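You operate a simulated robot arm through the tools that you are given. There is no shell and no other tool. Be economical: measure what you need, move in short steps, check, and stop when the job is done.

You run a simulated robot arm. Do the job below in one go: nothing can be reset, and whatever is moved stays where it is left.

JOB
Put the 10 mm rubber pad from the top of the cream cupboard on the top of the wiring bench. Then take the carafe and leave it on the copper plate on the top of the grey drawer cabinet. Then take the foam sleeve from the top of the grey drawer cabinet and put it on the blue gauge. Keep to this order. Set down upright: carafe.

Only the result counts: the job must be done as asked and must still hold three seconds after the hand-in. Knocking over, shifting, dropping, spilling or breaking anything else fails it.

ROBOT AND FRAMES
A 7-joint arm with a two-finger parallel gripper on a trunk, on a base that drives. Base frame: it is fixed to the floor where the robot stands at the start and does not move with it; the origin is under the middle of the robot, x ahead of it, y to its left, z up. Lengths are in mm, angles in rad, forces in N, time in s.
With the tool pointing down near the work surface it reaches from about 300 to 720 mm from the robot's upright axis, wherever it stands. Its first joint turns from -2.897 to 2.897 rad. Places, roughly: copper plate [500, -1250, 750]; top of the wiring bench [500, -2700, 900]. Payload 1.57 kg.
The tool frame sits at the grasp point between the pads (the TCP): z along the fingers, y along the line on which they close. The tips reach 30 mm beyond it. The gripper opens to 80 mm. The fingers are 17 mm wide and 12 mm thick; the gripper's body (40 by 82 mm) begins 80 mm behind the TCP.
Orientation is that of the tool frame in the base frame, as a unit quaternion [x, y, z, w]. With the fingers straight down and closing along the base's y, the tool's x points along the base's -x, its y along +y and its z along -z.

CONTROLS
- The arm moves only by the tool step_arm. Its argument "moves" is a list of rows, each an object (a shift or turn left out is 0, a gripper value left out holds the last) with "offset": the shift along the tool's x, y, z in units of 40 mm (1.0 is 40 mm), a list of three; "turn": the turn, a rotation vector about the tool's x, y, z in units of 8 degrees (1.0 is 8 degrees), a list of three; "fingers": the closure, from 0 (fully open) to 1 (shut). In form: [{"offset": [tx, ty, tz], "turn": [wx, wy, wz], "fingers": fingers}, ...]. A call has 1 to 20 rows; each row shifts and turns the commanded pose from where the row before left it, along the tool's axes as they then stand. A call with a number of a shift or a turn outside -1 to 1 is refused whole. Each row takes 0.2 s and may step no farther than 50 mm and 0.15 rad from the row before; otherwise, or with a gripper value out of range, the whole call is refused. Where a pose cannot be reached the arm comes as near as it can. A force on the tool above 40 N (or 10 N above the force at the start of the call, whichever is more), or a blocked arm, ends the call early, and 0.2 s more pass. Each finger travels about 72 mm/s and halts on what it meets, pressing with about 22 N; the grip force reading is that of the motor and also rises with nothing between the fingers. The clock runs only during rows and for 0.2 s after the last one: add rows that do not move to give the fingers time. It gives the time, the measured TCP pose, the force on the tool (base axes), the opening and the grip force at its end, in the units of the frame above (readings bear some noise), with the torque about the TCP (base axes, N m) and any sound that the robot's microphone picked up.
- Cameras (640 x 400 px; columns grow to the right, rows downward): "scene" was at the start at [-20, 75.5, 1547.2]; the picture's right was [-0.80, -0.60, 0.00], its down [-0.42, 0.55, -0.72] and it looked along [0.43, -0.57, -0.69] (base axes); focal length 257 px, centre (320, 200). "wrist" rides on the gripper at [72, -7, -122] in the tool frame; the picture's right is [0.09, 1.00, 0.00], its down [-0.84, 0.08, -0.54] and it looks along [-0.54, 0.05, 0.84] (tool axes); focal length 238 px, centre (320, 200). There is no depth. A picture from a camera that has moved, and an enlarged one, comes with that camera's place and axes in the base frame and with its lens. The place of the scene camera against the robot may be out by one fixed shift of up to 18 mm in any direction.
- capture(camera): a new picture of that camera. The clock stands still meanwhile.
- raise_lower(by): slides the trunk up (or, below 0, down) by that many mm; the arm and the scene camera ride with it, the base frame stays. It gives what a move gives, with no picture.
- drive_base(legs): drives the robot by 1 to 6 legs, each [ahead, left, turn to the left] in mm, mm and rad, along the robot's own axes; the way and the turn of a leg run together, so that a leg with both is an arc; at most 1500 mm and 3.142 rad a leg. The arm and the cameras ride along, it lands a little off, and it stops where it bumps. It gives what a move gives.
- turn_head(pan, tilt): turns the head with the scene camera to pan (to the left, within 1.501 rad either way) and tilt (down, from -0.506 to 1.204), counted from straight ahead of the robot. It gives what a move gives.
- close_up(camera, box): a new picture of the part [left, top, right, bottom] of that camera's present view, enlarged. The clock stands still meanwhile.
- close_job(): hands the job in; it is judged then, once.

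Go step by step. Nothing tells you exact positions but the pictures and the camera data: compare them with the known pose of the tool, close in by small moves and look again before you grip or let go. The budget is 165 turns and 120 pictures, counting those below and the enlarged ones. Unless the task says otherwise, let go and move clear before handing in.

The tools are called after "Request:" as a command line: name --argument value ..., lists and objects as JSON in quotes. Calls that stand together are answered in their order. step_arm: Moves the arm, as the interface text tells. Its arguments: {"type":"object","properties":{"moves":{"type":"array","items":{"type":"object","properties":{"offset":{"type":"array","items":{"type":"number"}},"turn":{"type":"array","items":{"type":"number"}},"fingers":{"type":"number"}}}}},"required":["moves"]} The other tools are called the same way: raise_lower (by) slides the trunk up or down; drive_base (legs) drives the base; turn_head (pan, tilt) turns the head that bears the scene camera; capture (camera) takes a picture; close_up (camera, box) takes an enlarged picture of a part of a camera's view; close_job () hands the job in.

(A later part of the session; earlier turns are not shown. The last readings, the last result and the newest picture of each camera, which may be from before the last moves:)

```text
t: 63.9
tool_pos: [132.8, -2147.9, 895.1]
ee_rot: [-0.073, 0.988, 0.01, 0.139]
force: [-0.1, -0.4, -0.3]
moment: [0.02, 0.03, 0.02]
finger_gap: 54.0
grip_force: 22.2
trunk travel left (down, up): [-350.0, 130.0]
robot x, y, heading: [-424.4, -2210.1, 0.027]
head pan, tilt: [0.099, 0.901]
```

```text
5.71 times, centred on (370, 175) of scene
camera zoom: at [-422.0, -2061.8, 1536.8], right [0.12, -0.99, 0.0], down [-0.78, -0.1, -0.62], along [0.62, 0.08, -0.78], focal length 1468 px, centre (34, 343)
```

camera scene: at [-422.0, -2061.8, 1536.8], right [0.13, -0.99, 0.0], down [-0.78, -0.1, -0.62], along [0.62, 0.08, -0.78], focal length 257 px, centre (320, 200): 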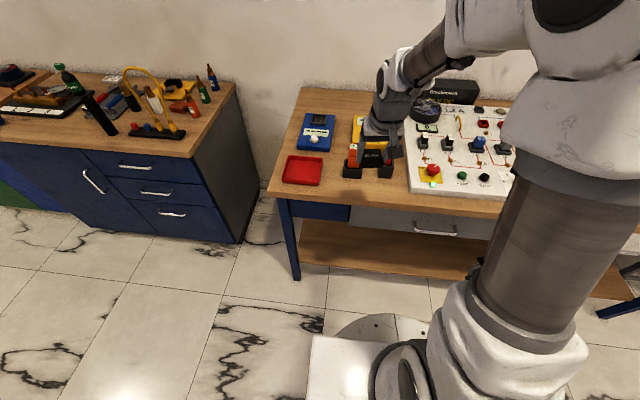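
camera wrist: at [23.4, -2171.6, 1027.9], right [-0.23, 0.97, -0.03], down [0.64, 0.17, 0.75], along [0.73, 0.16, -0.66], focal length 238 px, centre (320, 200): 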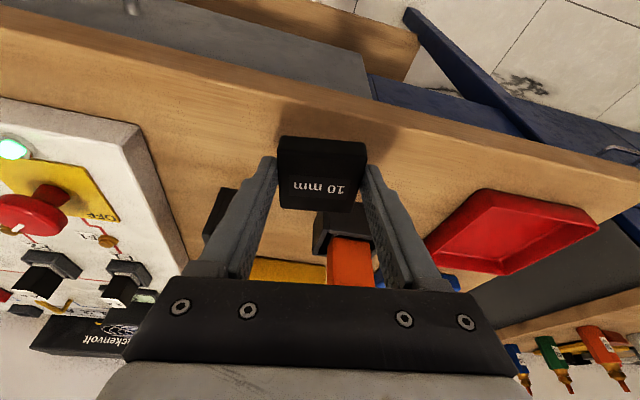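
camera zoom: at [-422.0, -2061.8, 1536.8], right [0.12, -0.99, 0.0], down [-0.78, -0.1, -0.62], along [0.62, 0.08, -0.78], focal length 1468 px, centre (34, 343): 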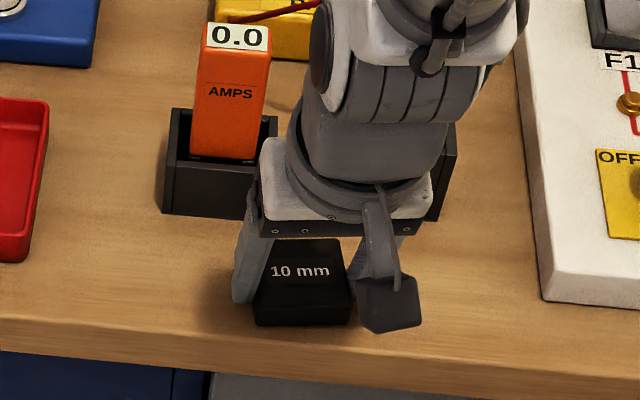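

Request:
step_arm --moves '[{"offset": [0.014, 0, 0.048]}, {"offset": [0.014, 0, 0.048]}, {}]'

Request:
step_arm --moves '[{"offset": [0.014, 0, 0.048]}, {"offset": [0.007, 0, 0.024]}, {}]'

Request:
close_up --camera "scene" --box '[320, 140, 420, 210]'

```text
t: 64.7
tool_pos: [135.3, -2147.9, 892.2]
ee_rot: [-0.074, 0.987, 0.01, 0.14]
force: [-2.1, -1.3, 13.5]
moment: [-0.01, 0.26, 0.03]
finger_gap: 54.3
grip_force: 21.3
trunk travel left (down, up): [-350.0, 130.0]
robot x, y, heading: [-423.2, -2208.0, 0.026]
head pan, tilt: [0.099, 0.901]
```

```text
t: 65.5
tool_pos: [134.9, -2146.6, 891.1]
ee_rot: [-0.073, 0.987, 0.011, 0.144]
force: [-1.5, 0.4, 36.5]
moment: [0.09, 0.26, 0.01]
finger_gap: 54.1
grip_force: 22.3
trunk travel left (down, up): [-350.0, 130.0]
robot x, y, heading: [-423.3, -2213.6, 0.028]
head pan, tilt: [0.099, 0.901]
```

```text
5.71 times, centred on (370, 175) of scene
camera zoom: at [-425.0, -2062.1, 1537.1], right [0.12, -0.99, 0.0], down [-0.78, -0.1, -0.62], along [0.62, 0.08, -0.78], focal length 1468 px, centre (34, 343)
```

zoom: 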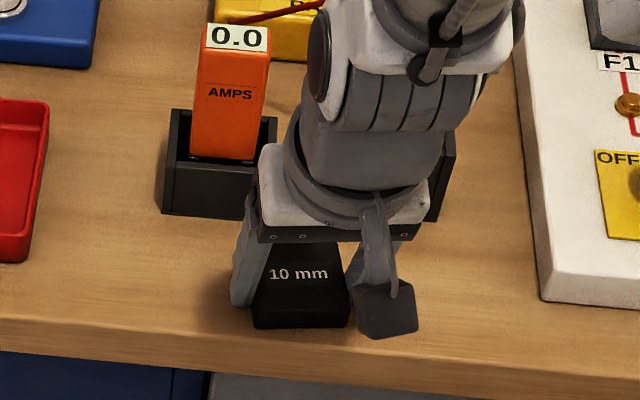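

Contact made. Relieving pressure, opening, and lifting away.

Request:
step_arm --moves '[{"offset": [-0.018, 0, -0.06]}, {"fingers": 0.15}, {"fingers": 0.15}, {}, {"offset": [-0.13, 0, -0.48]}, {"offset": [0, 0, -0.9]}, {"offset": [0, 0, -1]}, {"offset": [0, 0, -1]}, {"offset": [0, 0, -1]}, {}]'

Request:
close_up --camera "scene" --box '[260, 100, 440, 220]'

```text
t: 67.7
tool_pos: [91.1, -2153.7, 1058.6]
ee_rot: [-0.073, 0.988, 0.01, 0.139]
force: [-0.4, 0.3, 0.6]
moment: [0.02, -0.03, -0.02]
finger_gap: 67.8
grip_force: 0.1
trunk travel left (down, up): [-350.0, 130.0]
robot x, y, heading: [-425.4, -2209.4, 0.027]
head pan, tilt: [0.099, 0.901]
```

```text
3.33 times, centred on (350, 160) of scene
camera zoom: at [-422.3, -2061.9, 1536.8], right [0.12, -0.99, 0.0], down [-0.78, -0.1, -0.62], along [0.62, 0.08, -0.78], focal length 856 px, centre (220, 333)
```

zoom: 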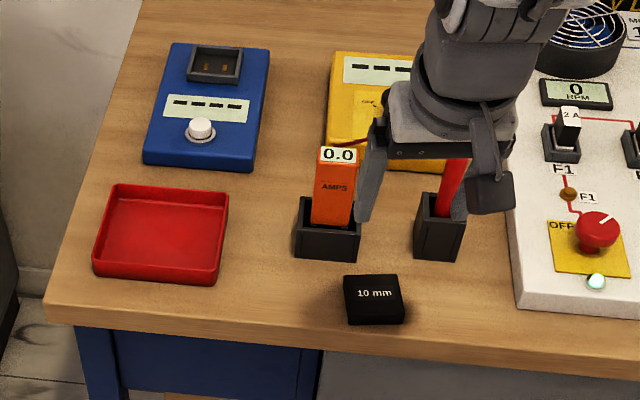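

The pad rests on the bench, clear of everything. Now I'll level the tool, retract and drive to in front of the grey cabinet to survey it.

Request:
step_arm --moves '[{"turn": [0, 1, 0], "offset": [0.5, 0, -0.2], "fingers": 0}, {"turn": [0, 1, 0], "offset": [0.8, 0, -0.3]}, {"turn": [0, 0, 0.85], "offset": [0.8, 0, -0.4]}, {"offset": [0.9, 0, 0]}, {}]'

Request:
drive_base --legs '[[0, 0, -0.027], [0, 880, 0]]'

Request:
turn_head --pan 0.2 --tilt 0.7

Request:
capture --camera "scene"

```text
t: 68.9
tool_pos: [-29.2, -2168.9, 1087.4]
ee_rot: [-0.015, 1.0, 0.0, 0.0]
force: [-0.4, 0.3, -0.5]
moment: [-0.03, -0.04, -0.02]
finger_gap: 79.8
grip_force: 0.1
trunk travel left (down, up): [-350.0, 130.0]
robot x, y, heading: [-422.7, -2214.1, 0.023]
head pan, tilt: [0.099, 0.901]
```

```text
t: 76.3
tool_pos: [-32.1, -1286.7, 1086.9]
ee_rot: [-0.006, 1.0, 0.0, 0.0]
force: [-0.5, -0.4, 0.3]
moment: [-0.02, 0.01, -0.03]
finger_gap: 79.8
grip_force: 0.1
trunk travel left (down, up): [-350.0, 130.0]
robot x, y, heading: [-429.3, -1317.2, 0.009]
head pan, tilt: [0.099, 0.901]
```

```text
t: 77.0
tool_pos: [-32.7, -1286.4, 1085.3]
ee_rot: [-0.006, 1.0, 0.0, 0.001]
force: [-0.1, 0.0, 0.7]
moment: [0.0, 0.01, -0.03]
finger_gap: 80.0
grip_force: 0.1
trunk travel left (down, up): [-350.0, 130.0]
robot x, y, heading: [-429.3, -1321.1, 0.01]
head pan, tilt: [0.201, 0.7]
```

```text
80 pictures are left
camera scene: at [-415.4, -1164.7, 1552.9], right [0.21, -0.98, 0.0], down [-0.63, -0.13, -0.76], along [0.75, 0.16, -0.64], focal length 257 px, centre (320, 200)
```

scene: 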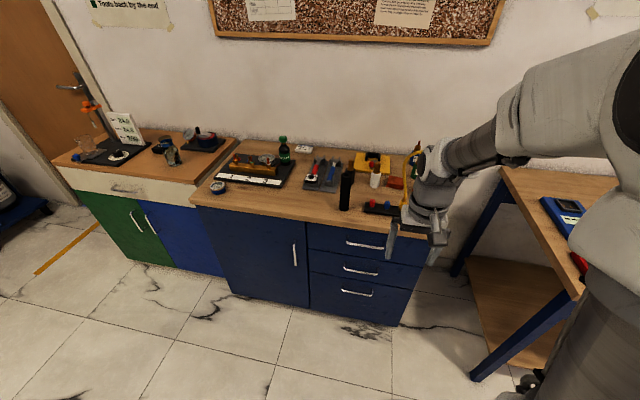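

Request:
close_up --camera "scene" --box '[190, 120, 350, 220]'

Request:
turn_head --pan -0.2 --tilt 0.7

Request:
close_up --camera "scene" --box '[190, 120, 350, 220]'

```text
4.00 times, centred on (270, 170) of scene
camera zoom: at [-415.4, -1164.7, 1552.9], right [0.21, -0.98, 0.0], down [-0.63, -0.13, -0.76], along [0.75, 0.16, -0.64], focal length 1028 px, centre (520, 320)
```

zoom: 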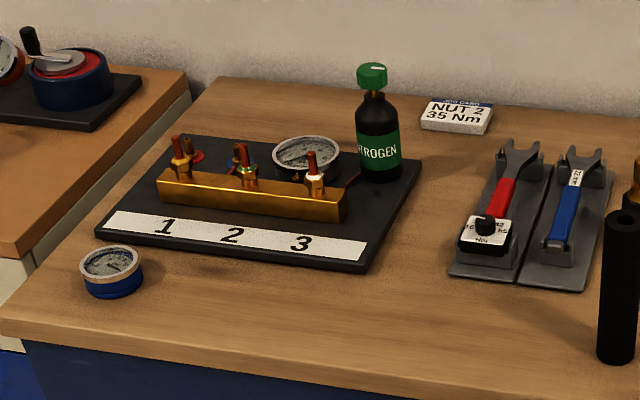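

```text
t: 77.9
tool_pos: [-32.1, -1287.3, 1086.9]
ee_rot: [-0.006, 1.0, 0.0, -0.001]
force: [0.5, 0.8, -0.9]
moment: [-0.01, -0.02, 0.03]
finger_gap: 80.1
grip_force: 0.1
trunk travel left (down, up): [-350.0, 130.0]
robot x, y, heading: [-426.5, -1321.9, 0.005]
head pan, tilt: [-0.201, 0.7]
```

```text
4.00 times, centred on (270, 170) of scene
camera zoom: at [-415.1, -1198.4, 1553.0], right [-0.19, -0.98, 0.0], down [-0.63, 0.12, -0.76], along [0.75, -0.14, -0.64], focal length 1028 px, centre (520, 320)
```

zoom: 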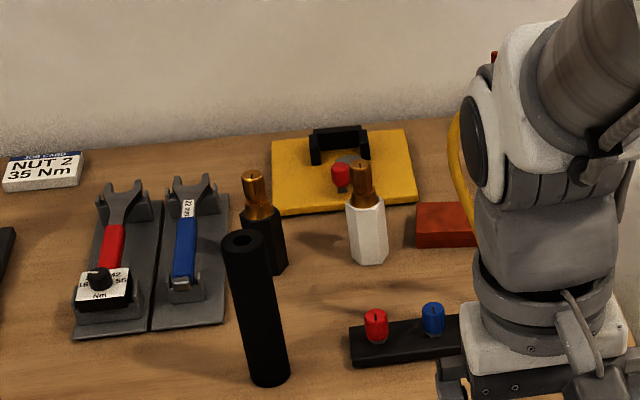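

Request:
drive_base --legs '[[0, 700, 0]]'

Request:
turn_head --pan -0.75 --tilt 0.6

Request:
capture --camera "scene"

Request:
capture --camera "wrist"

```text
t: 83.5
tool_pos: [-41.8, -591.6, 1086.8]
ee_rot: [-0.009, 1.0, 0.0, 0.001]
force: [0.1, -0.4, 0.2]
moment: [0.0, -0.03, -0.02]
finger_gap: 80.1
grip_force: 0.0
trunk travel left (down, up): [-350.0, 130.0]
robot x, y, heading: [-434.4, -631.0, 0.018]
head pan, tilt: [-0.201, 0.7]
```

```text
t: 84.5
tool_pos: [-41.4, -592.5, 1086.0]
ee_rot: [-0.009, 1.0, 0.0, 0.001]
force: [1.5, -0.3, 0.4]
moment: [0.03, 0.0, 0.02]
finger_gap: 80.1
grip_force: 0.1
trunk travel left (down, up): [-350.0, 130.0]
robot x, y, heading: [-438.0, -628.7, 0.018]
head pan, tilt: [-0.75, 0.6]
```

```text
77 pictures are left
camera scene: at [-442.2, -549.0, 1561.6], right [-0.67, -0.74, 0.0], down [-0.42, 0.38, -0.82], along [0.61, -0.55, -0.57], focal length 257 px, centre (320, 200)
```

scene: 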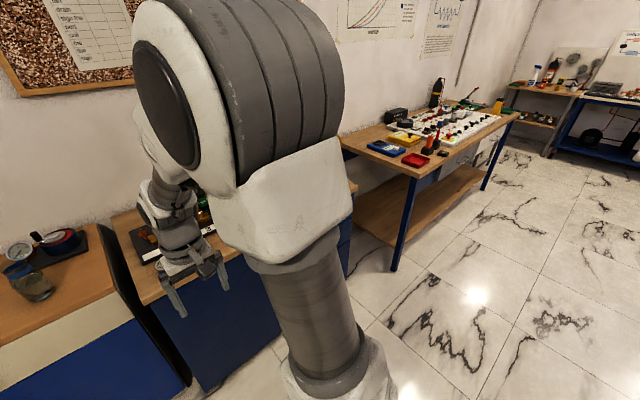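

```text
76 pictures are left
camera wrist: at [-112.9, -600.1, 1209.4], right [-0.11, 0.99, 0.0], down [0.84, 0.09, 0.54], along [0.54, 0.06, -0.84], focal length 238 px, centre (320, 200)
```

wrist: 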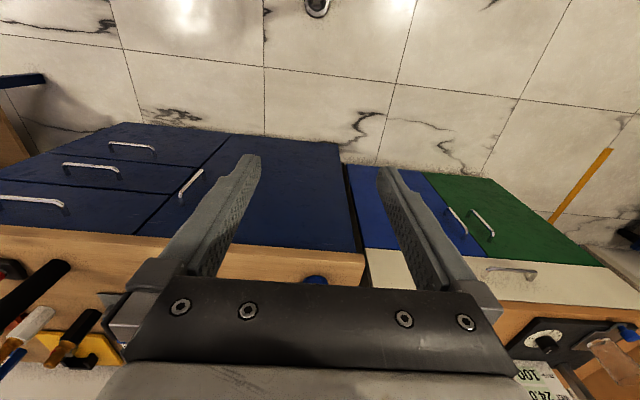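

Request:
turn_head --pan 0.2 --tilt 0.7

Request:
capture --camera "scene"

Request:
close_up --camera "scene" --box '[110, 110, 270, 210]'

```text
t: 85.7
tool_pos: [-42.4, -591.6, 1086.4]
ee_rot: [-0.009, 1.0, 0.0, 0.0]
force: [-0.5, 0.2, -0.2]
moment: [-0.02, 0.05, 0.01]
finger_gap: 80.0
grip_force: 0.0
trunk travel left (down, up): [-350.0, 130.0]
robot x, y, heading: [-437.3, -628.3, 0.015]
head pan, tilt: [0.201, 0.7]
```

```text
75 pictures are left
camera scene: at [-424.8, -471.7, 1553.0], right [0.21, -0.98, 0.0], down [-0.63, -0.14, -0.77], along [0.75, 0.16, -0.64], focal length 257 px, centre (320, 200)
```

scene: 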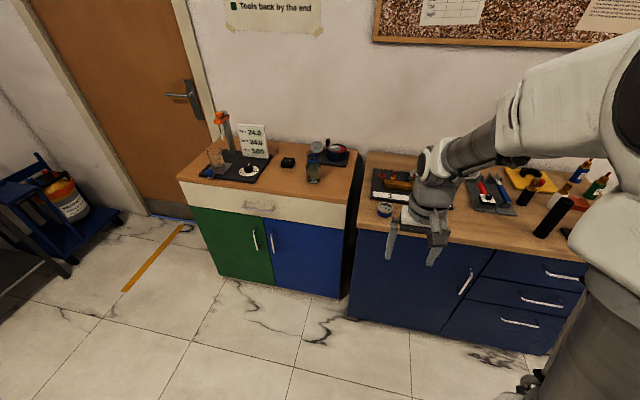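

```text
4.00 times, centred on (190, 160) of scene
camera zoom: at [-424.8, -471.7, 1553.0], right [0.21, -0.98, 0.0], down [-0.63, -0.14, -0.77], along [0.75, 0.16, -0.64], focal length 1028 px, centre (840, 360)
```

zoom: 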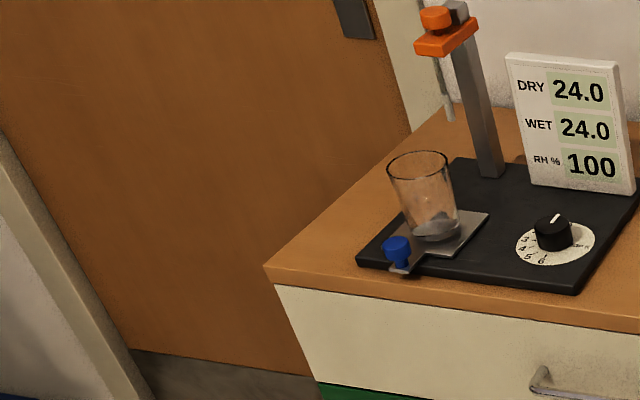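

Request:
close_up --camera "scene" --box '[265, 125, 385, 200]'

Request:
close_up --camera "scene" --box '[440, 140, 640, 265]'

```text
5.33 times, centred on (325, 162) of scene
camera zoom: at [-424.8, -471.7, 1553.0], right [0.21, -0.98, 0.0], down [-0.63, -0.14, -0.77], along [0.75, 0.16, -0.64], focal length 1370 px, centre (293, 400)
```

zoom: 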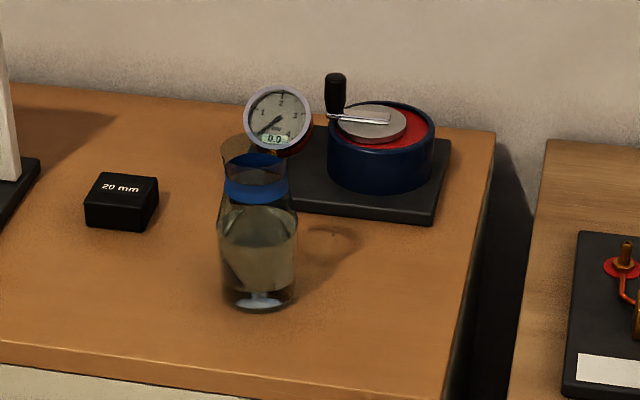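

```text
3.20 times, centred on (540, 202) of scene
camera zoom: at [-424.8, -471.7, 1553.0], right [0.21, -0.98, 0.0], down [-0.63, -0.14, -0.77], along [0.75, 0.16, -0.64], focal length 822 px, centre (-384, 192)
```

zoom: 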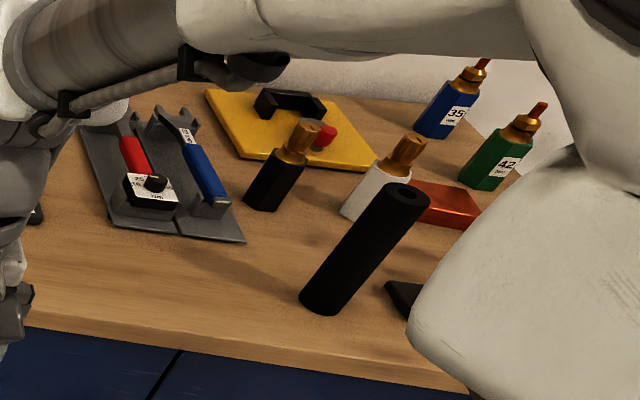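

The carafe is the glass vessel with the blue collar and liquid at about (514,-244); the copper plate is the reddish slab near (572,-1341). I'll drive up to the cupboard to view the carafe with the wrist camera.

Request:
drive_base --legs '[[0, 300, 0], [360, 0, -0.016]]'

Request:
step_arm --moves '[{"offset": [-0.8, 0.5, -0.5]}, {"offset": [-0.8, 0.3, -0.5]}, {}]'

Request:
capture --camera "wrist"

Request:
turn_head --pan 0.1 --tilt 0.8

Request:
capture --camera "scene"

```text
t: 91.0
tool_pos: [310.2, -301.5, 1087.3]
ee_rot: [-0.002, 1.0, 0.0, 0.0]
force: [0.2, 0.1, 0.4]
moment: [-0.01, -0.01, 0.03]
finger_gap: 79.9
grip_force: 0.1
trunk travel left (down, up): [-350.0, 130.0]
robot x, y, heading: [-83.0, -333.1, -0.003]
head pan, tilt: [0.201, 0.7]
```

```text
t: 91.8
tool_pos: [374.0, -270.4, 1127.6]
ee_rot: [-0.001, 1.0, 0.0, 0.0]
force: [0.0, 0.4, 0.3]
moment: [0.0, -0.02, 0.02]
finger_gap: 80.0
grip_force: 0.0
trunk travel left (down, up): [-350.0, 130.0]
robot x, y, heading: [-86.5, -333.1, 0.005]
head pan, tilt: [0.201, 0.7]
```

```text
71 pictures are left
camera wrist: at [302.9, -277.1, 1249.8], right [-0.1, 1.0, 0.0], down [0.84, 0.08, 0.54], along [0.54, 0.05, -0.84], focal length 238 px, centre (320, 200)
```

wrist: 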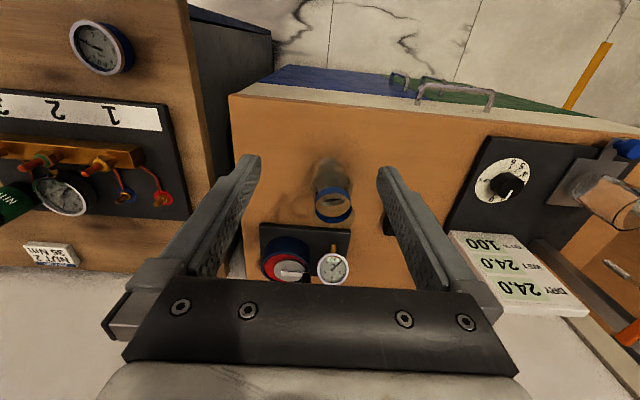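

```text
t: 92.5
tool_pos: [374.8, -269.9, 1127.7]
ee_rot: [-0.001, 1.0, 0.0, 0.0]
force: [0.0, 0.3, -0.5]
moment: [0.04, 0.0, -0.06]
finger_gap: 80.1
grip_force: 0.1
trunk travel left (down, up): [-350.0, 130.0]
robot x, y, heading: [-83.3, -333.1, -0.005]
head pan, tilt: [0.099, 0.799]
```

```text
70 pictures are left
camera scene: at [-73.4, -185.1, 1544.7], right [0.1, -0.99, 0.0], down [-0.71, -0.07, -0.7], along [0.69, 0.07, -0.72], focal length 257 px, centre (320, 200)
```

scene: 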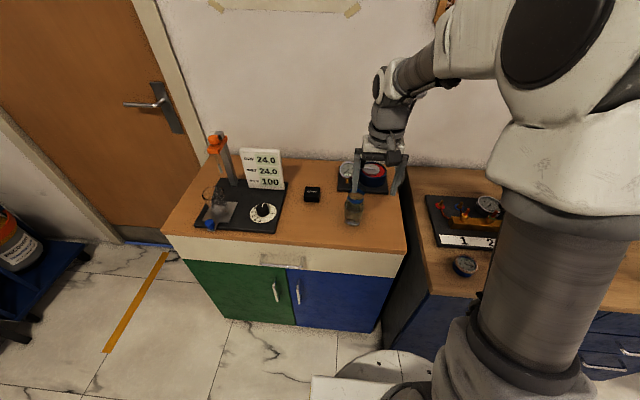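

Request:
close_up --camera "wrist" --box '[260, 140, 404, 230]'

Request:
close_up --camera "scene" --box '[300, 160, 412, 230]'

```text
4.44 times, centred on (332, 185) of wrist
camera zoom: at [302.7, -277.3, 1249.7], right [-0.1, 1.0, 0.0], down [0.84, 0.08, 0.54], along [0.54, 0.05, -0.84], focal length 1059 px, centre (267, 267)
```

zoom: 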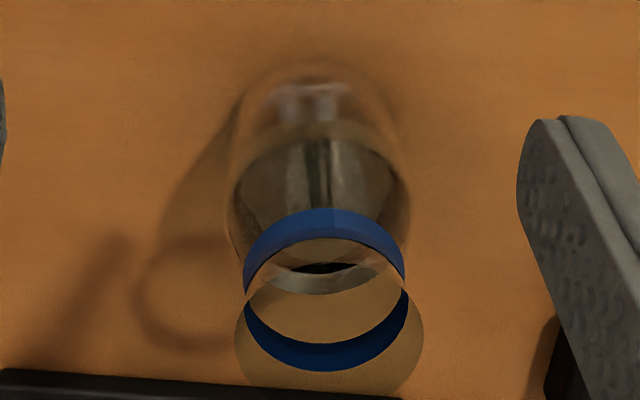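

```text
5.71 times, centred on (356, 195) of scene
camera zoom: at [-73.4, -185.1, 1544.7], right [0.1, -0.99, 0.0], down [-0.71, -0.07, -0.7], along [0.69, 0.07, -0.72], focal length 1468 px, centre (114, 229)
```

zoom: 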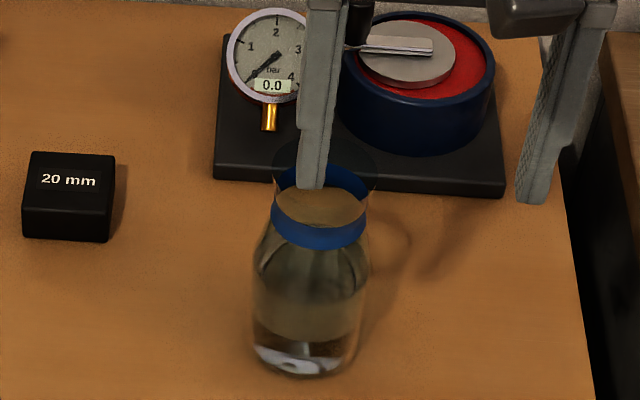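

The carafe axis is at about (478,-243) with the rim near z=1012 and a ~62 mm body. I'll centre the open gripper above it and check.

Request:
step_arm --moves '[{"offset": [-0.9, 0.225, 0]}, {"offset": [-0.9, 0.225, 0]}, {"offset": [-0.8, 0.225, 0]}, {}]'

Request:
capture --camera "wrist"

Request:
close_up --camera "scene" --box '[280, 120, 440, 220]'

```text
t: 93.5
tool_pos: [479.3, -242.6, 1128.2]
ee_rot: [-0.001, 1.0, 0.0, 0.0]
force: [-0.5, -0.2, -0.6]
moment: [0.01, 0.01, -0.02]
finger_gap: 79.9
grip_force: 0.0
trunk travel left (down, up): [-350.0, 130.0]
robot x, y, heading: [-86.8, -333.5, -0.002]
head pan, tilt: [0.099, 0.799]
```

```text
67 pictures are left
camera wrist: at [407.9, -249.9, 1250.4], right [-0.1, 1.0, 0.0], down [0.84, 0.08, 0.54], along [0.54, 0.05, -0.84], focal length 238 px, centre (320, 200)
```

wrist: 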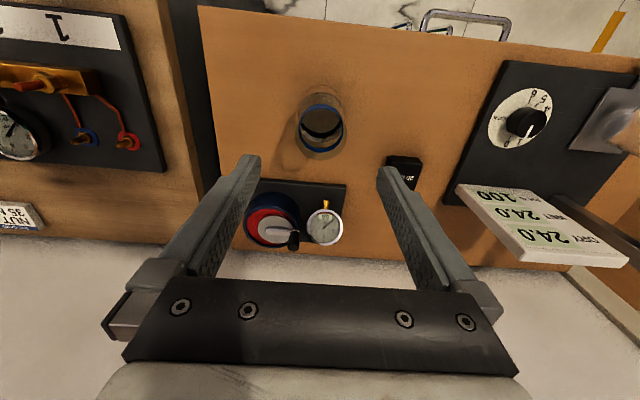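

```text
4.00 times, centred on (360, 170) of scene
camera zoom: at [-73.2, -185.1, 1544.7], right [0.1, -0.99, 0.0], down [-0.71, -0.07, -0.7], along [0.69, 0.07, -0.72], focal length 1028 px, centre (160, 320)
```

zoom: 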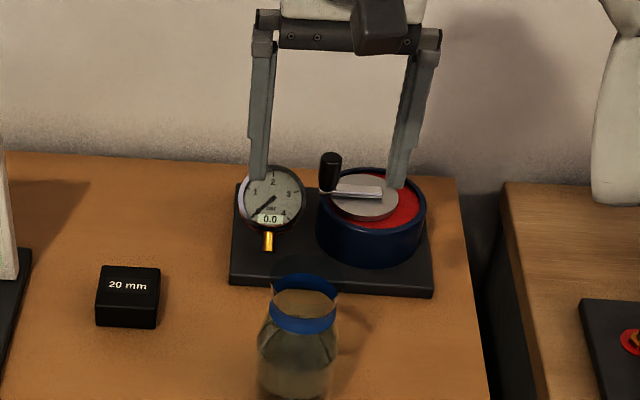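

Request:
close_up --camera "wrist" --box '[260, 75, 388, 155]'

```text
5.00 times, centred on (324, 115) of wrist
camera zoom: at [407.9, -249.9, 1250.4], right [-0.1, 1.0, 0.0], down [0.84, 0.08, 0.54], along [0.54, 0.05, -0.84], focal length 1192 px, centre (300, 625)
```

zoom: 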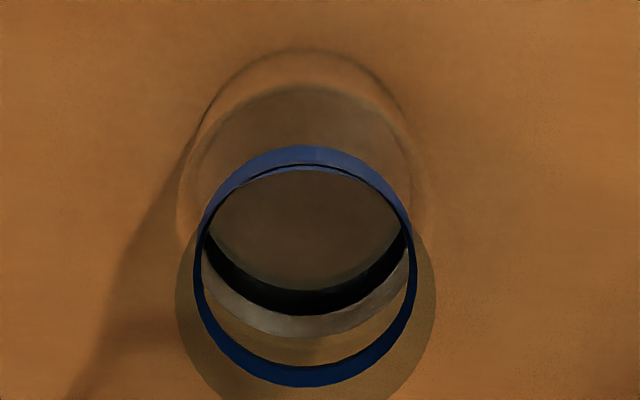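

Centred to within a couple of mm. Descending around the carafe.

Request:
step_arm --moves '[{"offset": [0, 0, 0.7]}, {"offset": [0, 0, 0.7]}, {"offset": [0, 0, 0.7]}, {"offset": [0, 0, 0.7]}, {"offset": [0, 0, 0.5]}, {}]'

Request:
capture --camera "wrist"

Request:
close_up --camera "scene" --box '[300, 140, 428, 220]'

```text
t: 94.9
tool_pos: [479.3, -241.5, 993.8]
ee_rot: [-0.001, 1.0, -0.001, -0.001]
force: [-0.6, -0.1, -0.4]
moment: [-0.03, 0.01, 0.0]
finger_gap: 79.8
grip_force: 0.2
trunk travel left (down, up): [-350.0, 130.0]
robot x, y, heading: [-84.7, -334.3, -0.005]
head pan, tilt: [0.099, 0.799]
```

```text
64 pictures are left
camera wrist: at [407.1, -249.0, 1117.0], right [-0.1, 1.0, 0.0], down [0.84, 0.08, 0.54], along [0.54, 0.05, -0.84], focal length 238 px, centre (320, 200)
```

wrist: 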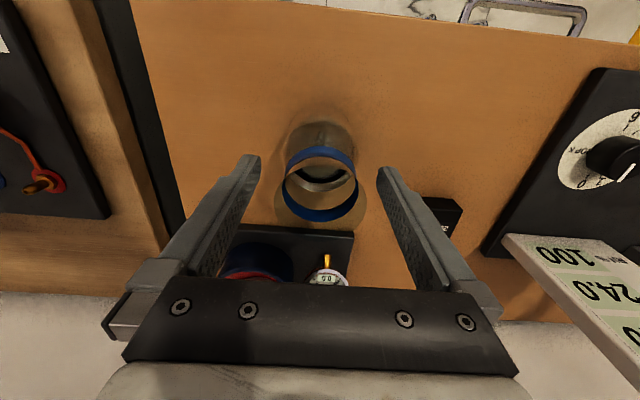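

```text
5.00 times, centred on (364, 180) of scene
camera zoom: at [-73.3, -185.1, 1544.7], right [0.1, -0.99, 0.0], down [-0.71, -0.07, -0.7], along [0.69, 0.07, -0.72], focal length 1284 px, centre (100, 300)
```

zoom: 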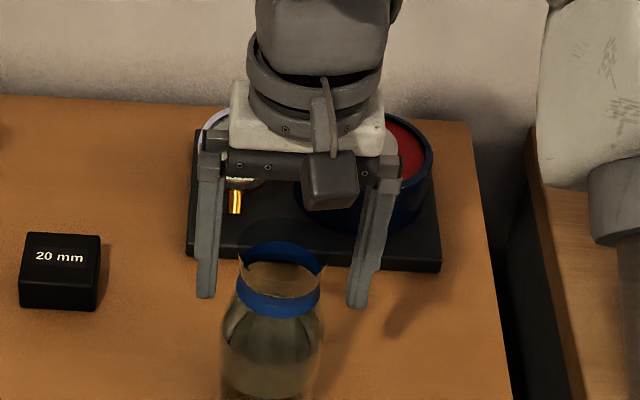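

Request:
step_arm --moves '[{"offset": [0, 0, 0.5]}, {"offset": [0, 0, 0.5]}, {"offset": [0, 0, 0.4]}, {}]'

Request:
capture --camera "wrist"

Request:
close_up --camera "scene" --box '[300, 140, 428, 220]'

```text
t: 95.9
tool_pos: [480.7, -242.4, 937.7]
ee_rot: [-0.002, 1.0, 0.0, -0.001]
force: [1.1, 0.3, 0.4]
moment: [0.04, 0.02, 0.0]
finger_gap: 80.2
grip_force: 0.1
trunk travel left (down, up): [-350.0, 130.0]
robot x, y, heading: [-82.6, -337.7, 0.001]
head pan, tilt: [0.099, 0.799]
```

```text
62 pictures are left
camera wrist: at [408.0, -250.0, 1061.6], right [-0.1, 1.0, 0.0], down [0.84, 0.08, 0.54], along [0.54, 0.05, -0.84], focal length 238 px, centre (320, 200)
```

wrist: 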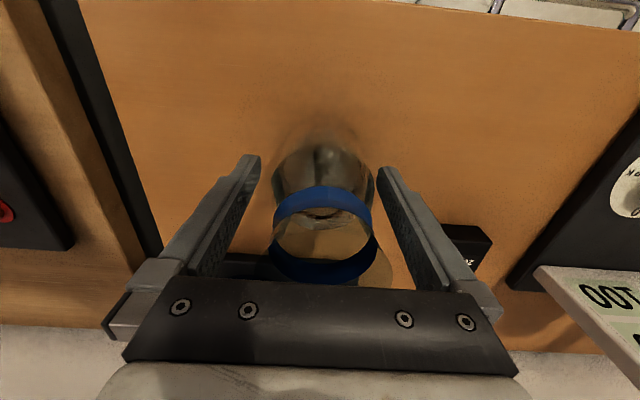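

```text
5.00 times, centred on (364, 180) of scene
camera zoom: at [-73.4, -185.2, 1544.7], right [0.1, -0.99, 0.0], down [-0.71, -0.07, -0.7], along [0.69, 0.07, -0.72], focal length 1284 px, centre (100, 300)
```

zoom: 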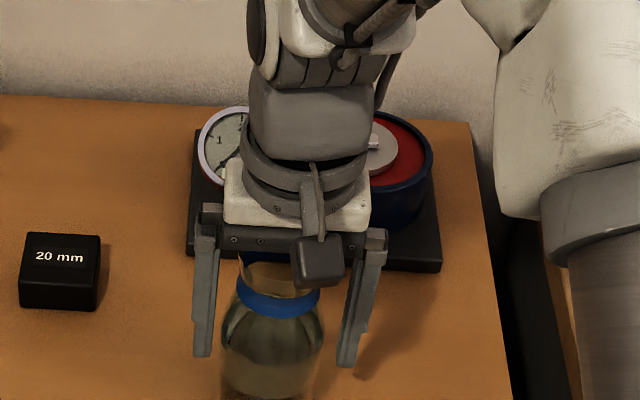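

Request:
step_arm --moves '[{"fingers": 0.1}, {"fingers": 0.15}, {"fingers": 0.2}, {"fingers": 0.25}, {"fingers": 0.4}, {"fingers": 0.6}, {}]'

Request:
close_up --camera "scene" --box '[300, 140, 428, 220]'

```text
t: 97.5
tool_pos: [478.7, -243.1, 938.9]
ee_rot: [-0.002, 1.0, 0.0, 0.0]
force: [-0.4, 1.5, 0.2]
moment: [0.05, -0.01, 0.02]
finger_gap: 67.4
grip_force: 22.4
trunk travel left (down, up): [-350.0, 130.0]
robot x, y, heading: [-85.1, -333.8, 0.0]
head pan, tilt: [0.099, 0.799]
```

```text
5.00 times, centred on (364, 180) of scene
camera zoom: at [-73.5, -185.1, 1544.7], right [0.1, -0.99, 0.0], down [-0.71, -0.07, -0.7], along [0.69, 0.07, -0.72], focal length 1284 px, centre (100, 300)
```

zoom: 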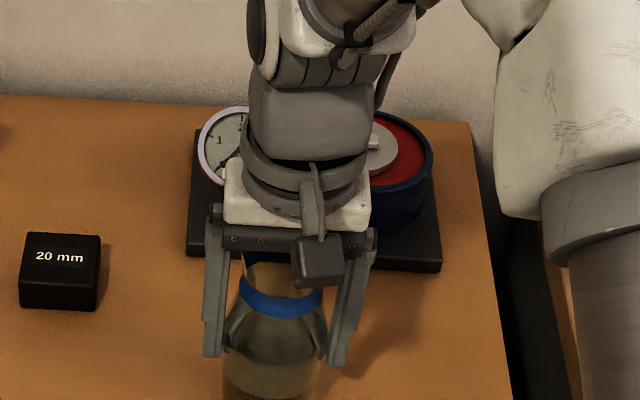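

Gripped at 67 mm. Slow lift.

Request:
step_arm --moves '[{"offset": [0, 0, -0.1], "fingers": 0.7}, {"offset": [0, 0, -0.2]}, {"offset": [0, 0, -0.3]}, {}]'

Request:
close_up --camera "scene" --box '[300, 140, 428, 220]'

```text
t: 98.5
tool_pos: [477.7, -242.1, 963.7]
ee_rot: [-0.001, 1.0, -0.001, -0.001]
force: [-1.9, 1.0, -0.6]
moment: [-0.09, -0.14, 0.01]
finger_gap: 34.2
grip_force: 6.1
trunk travel left (down, up): [-350.0, 130.0]
robot x, y, heading: [-84.3, -335.2, -0.001]
head pan, tilt: [0.099, 0.799]
```

```text
5.00 times, centred on (364, 180) of scene
camera zoom: at [-73.3, -185.1, 1544.7], right [0.1, -0.99, 0.0], down [-0.71, -0.07, -0.7], along [0.69, 0.07, -0.72], focal length 1284 px, centre (100, 300)
```

zoom: 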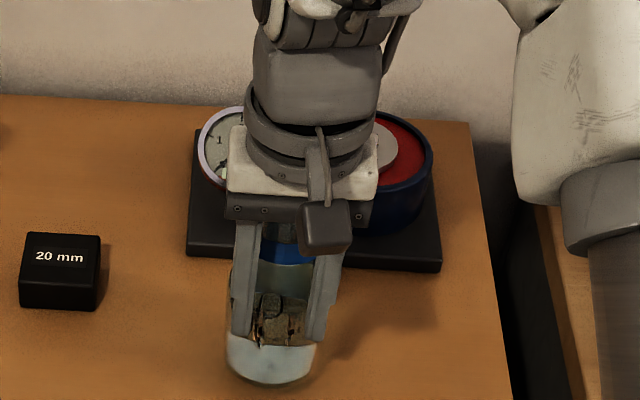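

The gap has shrunk to 34 mm; the glass is slipping. Time stands still, so I'll look carefully before acting.

Request:
capture --camera "wrist"

Request:
close_up --camera "scene" --box '[335, 170, 383, 220]'

```text
58 pictures are left
camera wrist: at [407.1, -250.2, 1086.1], right [-0.1, 1.0, 0.0], down [0.84, 0.08, 0.54], along [0.54, 0.05, -0.84], focal length 238 px, centre (320, 200)
```

wrist: 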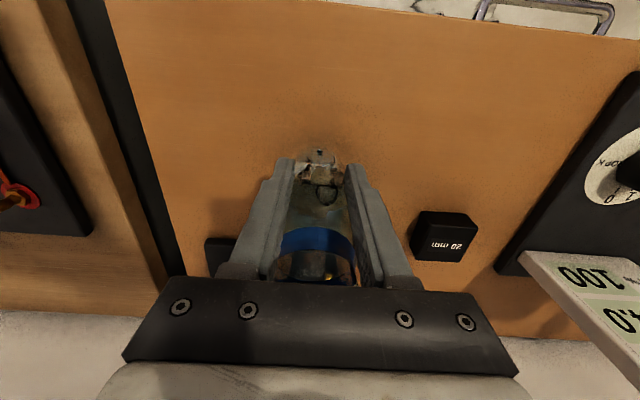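

```text
8.00 times, centred on (359, 195) of scene
camera zoom: at [-73.3, -185.1, 1544.7], right [0.1, -0.99, 0.0], down [-0.71, -0.07, -0.7], along [0.69, 0.07, -0.72], focal length 2055 px, centre (8, 240)
```

zoom: 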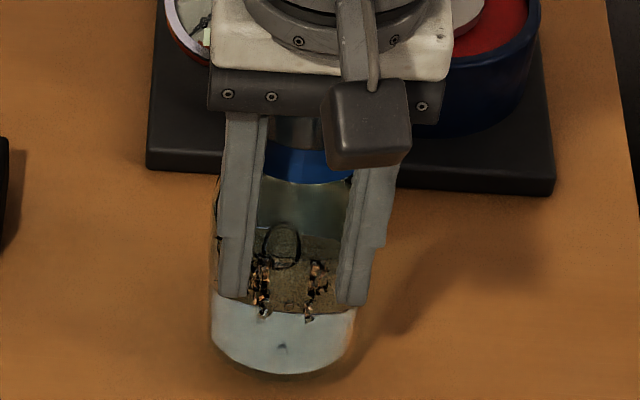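

The carafe seems to have been squeezed forward (~45 mm) but is still standing upright, in front of the fingers. I'll open, rise straight up and re-measure.

Request:
step_arm --moves '[{"fingers": 0.4}, {"fingers": 0.2}, {"fingers": 0}, {}, {}]'

Request:
close_up --camera "scene" --box '[300, 140, 428, 220]'

```text
t: 99.7
tool_pos: [478.6, -242.9, 963.7]
ee_rot: [-0.002, 1.0, 0.0, 0.0]
force: [-0.6, 0.3, 0.0]
moment: [-0.02, 0.01, 0.02]
finger_gap: 79.8
grip_force: 0.1
trunk travel left (down, up): [-350.0, 130.0]
robot x, y, heading: [-84.8, -334.5, 0.004]
head pan, tilt: [0.099, 0.799]
```

```text
5.00 times, centred on (364, 180) of scene
camera zoom: at [-73.4, -185.2, 1544.7], right [0.1, -0.99, 0.0], down [-0.71, -0.07, -0.7], along [0.69, 0.07, -0.72], focal length 1284 px, centre (100, 300)
```

zoom: 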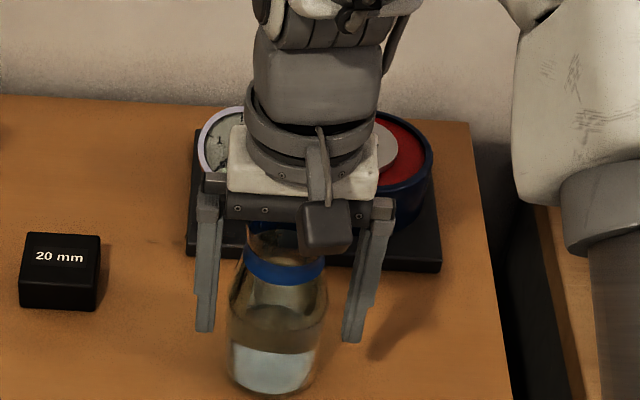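

Request:
step_arm --moves '[{"offset": [0, 0, -0.6]}, {"offset": [0, 0, -0.9]}, {"offset": [0, 0, -0.9]}, {"offset": [0, 0, -0.9]}, {}]'

Request:
close_up --camera "wrist" --box '[240, 90, 400, 190]'

Request:
close_up --camera "scene" --box '[300, 150, 428, 230]'

```text
t: 100.9
tool_pos: [476.9, -242.9, 1094.8]
ee_rot: [-0.002, 1.0, 0.001, 0.0]
force: [0.4, 0.8, -0.5]
moment: [-0.01, -0.01, 0.01]
finger_gap: 80.0
grip_force: 0.1
trunk travel left (down, up): [-350.0, 130.0]
robot x, y, heading: [-88.3, -339.9, -0.002]
head pan, tilt: [0.099, 0.799]
```

```text
4.00 times, centred on (320, 140) of wrist
camera zoom: at [405.6, -250.3, 1217.9], right [-0.1, 1.0, 0.0], down [0.84, 0.08, 0.54], along [0.54, 0.05, -0.84], focal length 953 px, centre (320, 440)
```

zoom: 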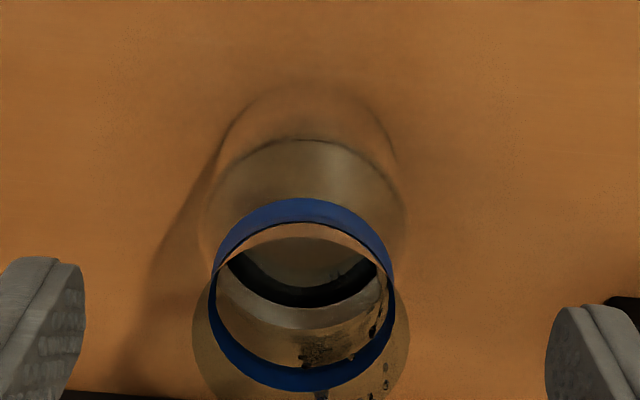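

```text
5.00 times, centred on (364, 190) of scene
camera zoom: at [-73.5, -185.2, 1544.7], right [0.1, -0.99, 0.0], down [-0.71, -0.07, -0.7], along [0.69, 0.07, -0.72], focal length 1284 px, centre (100, 250)
```

zoom: 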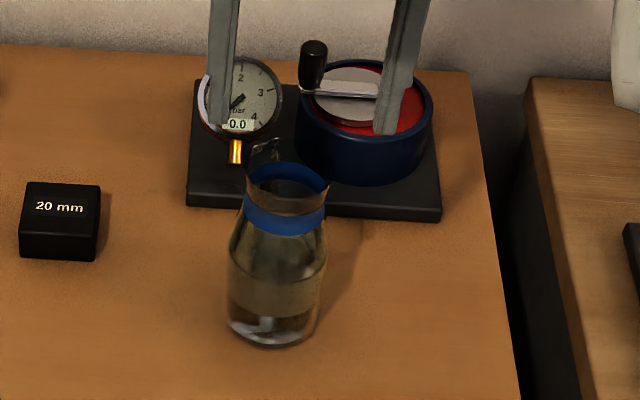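

The carafe stands upright at about (513,-246). Its widest girth is low, so a top grip rode up the taper. I'll instead grip from a ~48° tilt so the pads meet the body at mid-height; back off and tilt first.

Request:
step_arm --moves '[{"offset": [0.75, -0.08, 0]}, {"offset": [0.75, 0, 0]}, {"turn": [0, -1, 0]}, {"turn": [0, -1, 0]}, {"turn": [0, -1, 0]}, {"turn": [0, -1, 0]}, {"turn": [0, -1, 0]}, {"turn": [0, -1, 0]}, {}]'

Request:
capture --camera "wrist"

```text
t: 102.9
tool_pos: [418.8, -245.7, 1094.8]
ee_rot: [-0.001, 0.913, 0.001, 0.407]
force: [0.4, 0.1, -0.5]
moment: [0.01, 0.01, 0.02]
finger_gap: 80.1
grip_force: 0.1
trunk travel left (down, up): [-350.0, 130.0]
robot x, y, heading: [-85.0, -332.6, -0.002]
head pan, tilt: [0.099, 0.799]
```

```text
53 pictures are left
camera wrist: at [280.1, -253.3, 1123.4], right [-0.06, 1.0, -0.07], down [0.16, 0.08, 0.98], along [0.99, 0.05, -0.16], focal length 238 px, centre (320, 200)
```

wrist: 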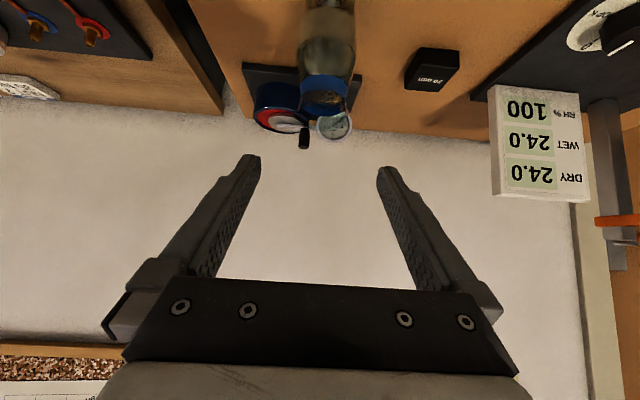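

Request:
step_arm --moves '[{"offset": [0.6, 0, 0.5]}, {"offset": [0.6, 0, 0.5]}, {"offset": [0.6, 0, 0.5]}, {}]'

Request:
capture --camera "wrist"

Request:
close_up --camera "scene" --box '[284, 150, 444, 250]'

```text
t: 103.9
tool_pos: [415.6, -246.9, 998.8]
ee_rot: [-0.002, 0.914, 0.001, 0.406]
force: [-0.2, 0.4, -0.7]
moment: [0.03, -0.03, 0.03]
finger_gap: 79.9
grip_force: 0.0
trunk travel left (down, up): [-350.0, 130.0]
robot x, y, heading: [-85.0, -332.2, -0.001]
head pan, tilt: [0.099, 0.799]
```

```text
52 pictures are left
camera wrist: at [276.5, -254.0, 1027.6], right [-0.07, 1.0, -0.07], down [0.16, 0.08, 0.98], along [0.99, 0.05, -0.16], focal length 238 px, centre (320, 200)
```

wrist: 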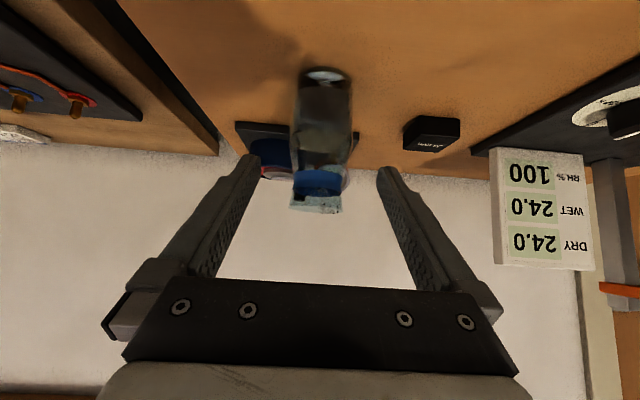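

```text
4.00 times, centred on (364, 200) of scene
camera zoom: at [-73.3, -185.1, 1544.7], right [0.1, -0.99, 0.0], down [-0.71, -0.07, -0.7], along [0.69, 0.07, -0.72], focal length 1028 px, centre (144, 200)
```

zoom: 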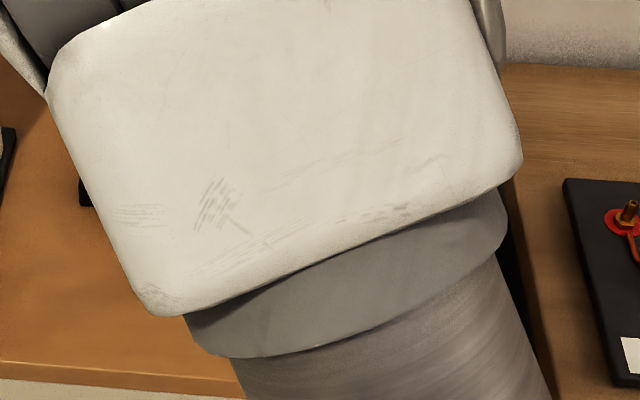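

Request:
step_arm --moves '[{"offset": [0.27, 0.02, 0.4]}, {"offset": [0, 0, 0.65]}, {"offset": [0, 0, 0.65]}, {"offset": [0, 0, 0.6]}, {}]'

Request:
capture --camera "wrist"

```text
t: 105.1
tool_pos: [476.9, -245.2, 931.1]
ee_rot: [-0.002, 0.914, 0.001, 0.407]
force: [-0.4, -0.4, -0.9]
moment: [0.01, 0.0, 0.01]
finger_gap: 79.9
grip_force: 0.2
trunk travel left (down, up): [-350.0, 130.0]
robot x, y, heading: [-85.3, -332.3, -0.003]
head pan, tilt: [0.099, 0.799]
```

```text
50 pictures are left
camera wrist: at [337.3, -252.7, 960.4], right [-0.07, 1.0, -0.07], down [0.16, 0.08, 0.98], along [0.99, 0.05, -0.16], focal length 238 px, centre (320, 200)
```

wrist: 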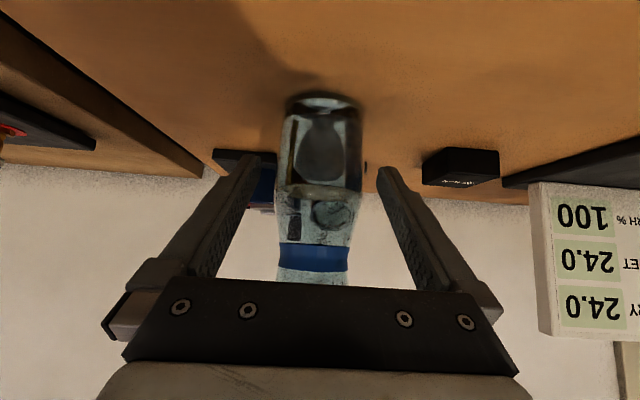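

Well aligned. Final advance to body mid-height, then close gently.

Request:
step_arm --moves '[{"offset": [0.08, 0, 0.5]}, {"offset": [0.08, 0, 0.59]}, {}, {"fingers": 0.1}, {"fingers": 0.15}, {"fingers": 0.2}, {"fingers": 0.25}, {"fingers": 0.3}, {"fingers": 0.5}, {}]'

Request:
capture --camera "wrist"

```text
t: 107.3
tool_pos: [504.1, -245.6, 898.2]
ee_rot: [-0.002, 0.913, 0.001, 0.407]
force: [0.3, 0.2, -0.4]
moment: [0.11, -0.05, 0.06]
finger_gap: 67.5
grip_force: 21.9
trunk travel left (down, up): [-350.0, 130.0]
robot x, y, heading: [-79.6, -338.0, 0.003]
head pan, tilt: [0.099, 0.799]
```

```text
49 pictures are left
camera wrist: at [365.3, -253.2, 927.8], right [-0.07, 1.0, -0.07], down [0.16, 0.08, 0.98], along [0.99, 0.05, -0.16], focal length 238 px, centre (320, 200)
```

wrist: 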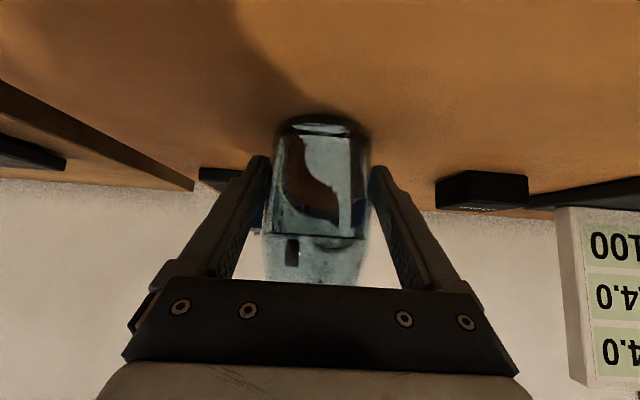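

Gap 67.5 mm on the body, gripping solidly. Careful small lift.

Request:
step_arm --moves '[{"offset": [-0.074, 0, -0.067], "fingers": 1}, {"offset": [-0.15, 0, -0.134]}, {}]'

Request:
capture --camera "wrist"

```text
t: 108.1
tool_pos: [503.8, -245.0, 910.1]
ee_rot: [-0.001, 0.914, 0.0, 0.406]
force: [-0.4, -0.2, -3.4]
moment: [0.03, 0.07, 0.0]
finger_gap: 67.6
grip_force: 22.2
trunk travel left (down, up): [-350.0, 130.0]
robot x, y, heading: [-84.0, -333.1, 0.004]
head pan, tilt: [0.099, 0.799]
```

```text
48 pictures are left
camera wrist: at [365.1, -253.0, 939.5], right [-0.07, 1.0, -0.07], down [0.16, 0.08, 0.98], along [0.99, 0.05, -0.16], focal length 238 px, centre (320, 200)
```

wrist: 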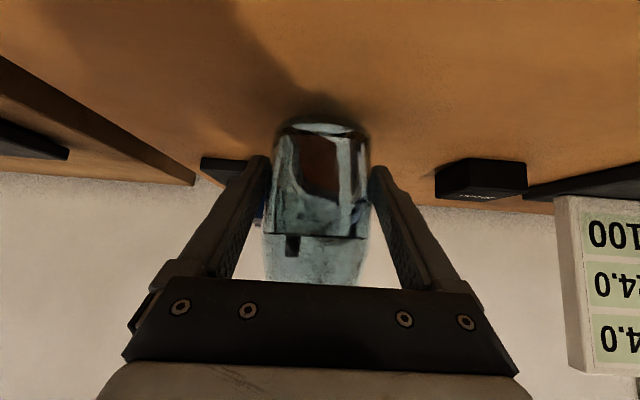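

Carafe lifted (about 350 g). I'll raise it smoothly, back off, and drive right to survey the copper plate.

Request:
step_arm --moves '[{"offset": [-0.3, 0, -0.27]}, {"offset": [-0.4, 0, -0.36]}, {"offset": [-0.4, 0, -0.36]}, {"offset": [-0.4, 0, -0.36]}, {"offset": [-0.4, 0, -0.36]}, {"offset": [-0.4, 0, -0.36]}, {"offset": [-0.4, 0, -0.36]}, {"offset": [-0.4, 0, -0.36]}, {"offset": [-0.4, 0, -0.36]}, {"offset": [-0.4, 0, -0.36]}, {"offset": [-0.2, 0, -0.18]}, {}]'

Request:
drive_base --legs '[[-220, 0, 0]]'

Request:
drive_base --legs '[[0, -1250, 0]]'

Request:
turn_head --pan 0.35 --tilt 0.65

Request:
capture --camera "scene"

```text
t: 110.7
tool_pos: [504.6, -244.1, 1131.0]
ee_rot: [-0.001, 0.914, 0.0, 0.407]
force: [1.0, -0.1, -4.1]
moment: [0.02, 0.05, 0.0]
finger_gap: 67.2
grip_force: 22.1
trunk travel left (down, up): [-350.0, 130.0]
robot x, y, heading: [-82.4, -335.7, -0.002]
head pan, tilt: [0.099, 0.799]
```

```text
t: 112.7
tool_pos: [287.8, -245.7, 1130.8]
ee_rot: [-0.002, 0.914, 0.001, 0.407]
force: [-0.2, -0.2, -4.4]
moment: [0.04, 0.03, 0.01]
finger_gap: 67.6
grip_force: 21.6
trunk travel left (down, up): [-350.0, 130.0]
robot x, y, heading: [-302.7, -333.4, -0.002]
head pan, tilt: [0.099, 0.799]
```

```text
t: 122.2
tool_pos: [303.9, -1466.0, 1130.8]
ee_rot: [-0.016, 0.913, 0.008, 0.407]
force: [-0.5, 0.6, -3.5]
moment: [0.01, 0.03, 0.01]
finger_gap: 67.4
grip_force: 22.4
trunk travel left (down, up): [-350.0, 130.0]
robot x, y, heading: [-283.3, -1574.9, 0.036]
head pan, tilt: [0.099, 0.799]
```

```text
t: 123.0
tool_pos: [304.4, -1466.3, 1130.6]
ee_rot: [-0.017, 0.914, 0.007, 0.405]
force: [-0.1, 1.0, -3.4]
moment: [-0.01, 0.04, -0.01]
finger_gap: 67.6
grip_force: 21.8
trunk travel left (down, up): [-350.0, 130.0]
robot x, y, heading: [-280.4, -1574.7, 0.033]
head pan, tilt: [0.351, 0.649]
```

```text
47 pictures are left
camera scene: at [-274.2, -1403.2, 1557.3], right [0.37, -0.93, 0.0], down [-0.56, -0.23, -0.8], along [0.74, 0.3, -0.61], focal length 257 px, centre (320, 200)
```

scene: 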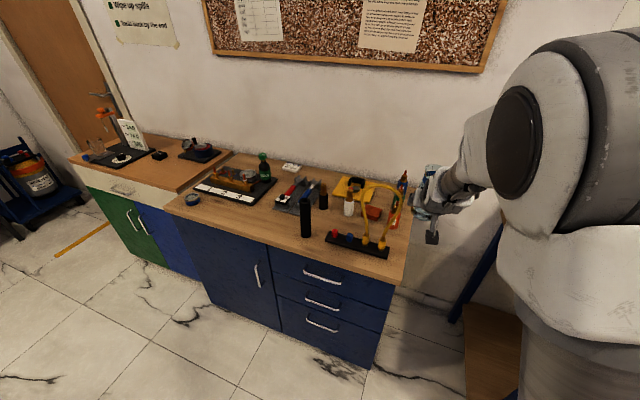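

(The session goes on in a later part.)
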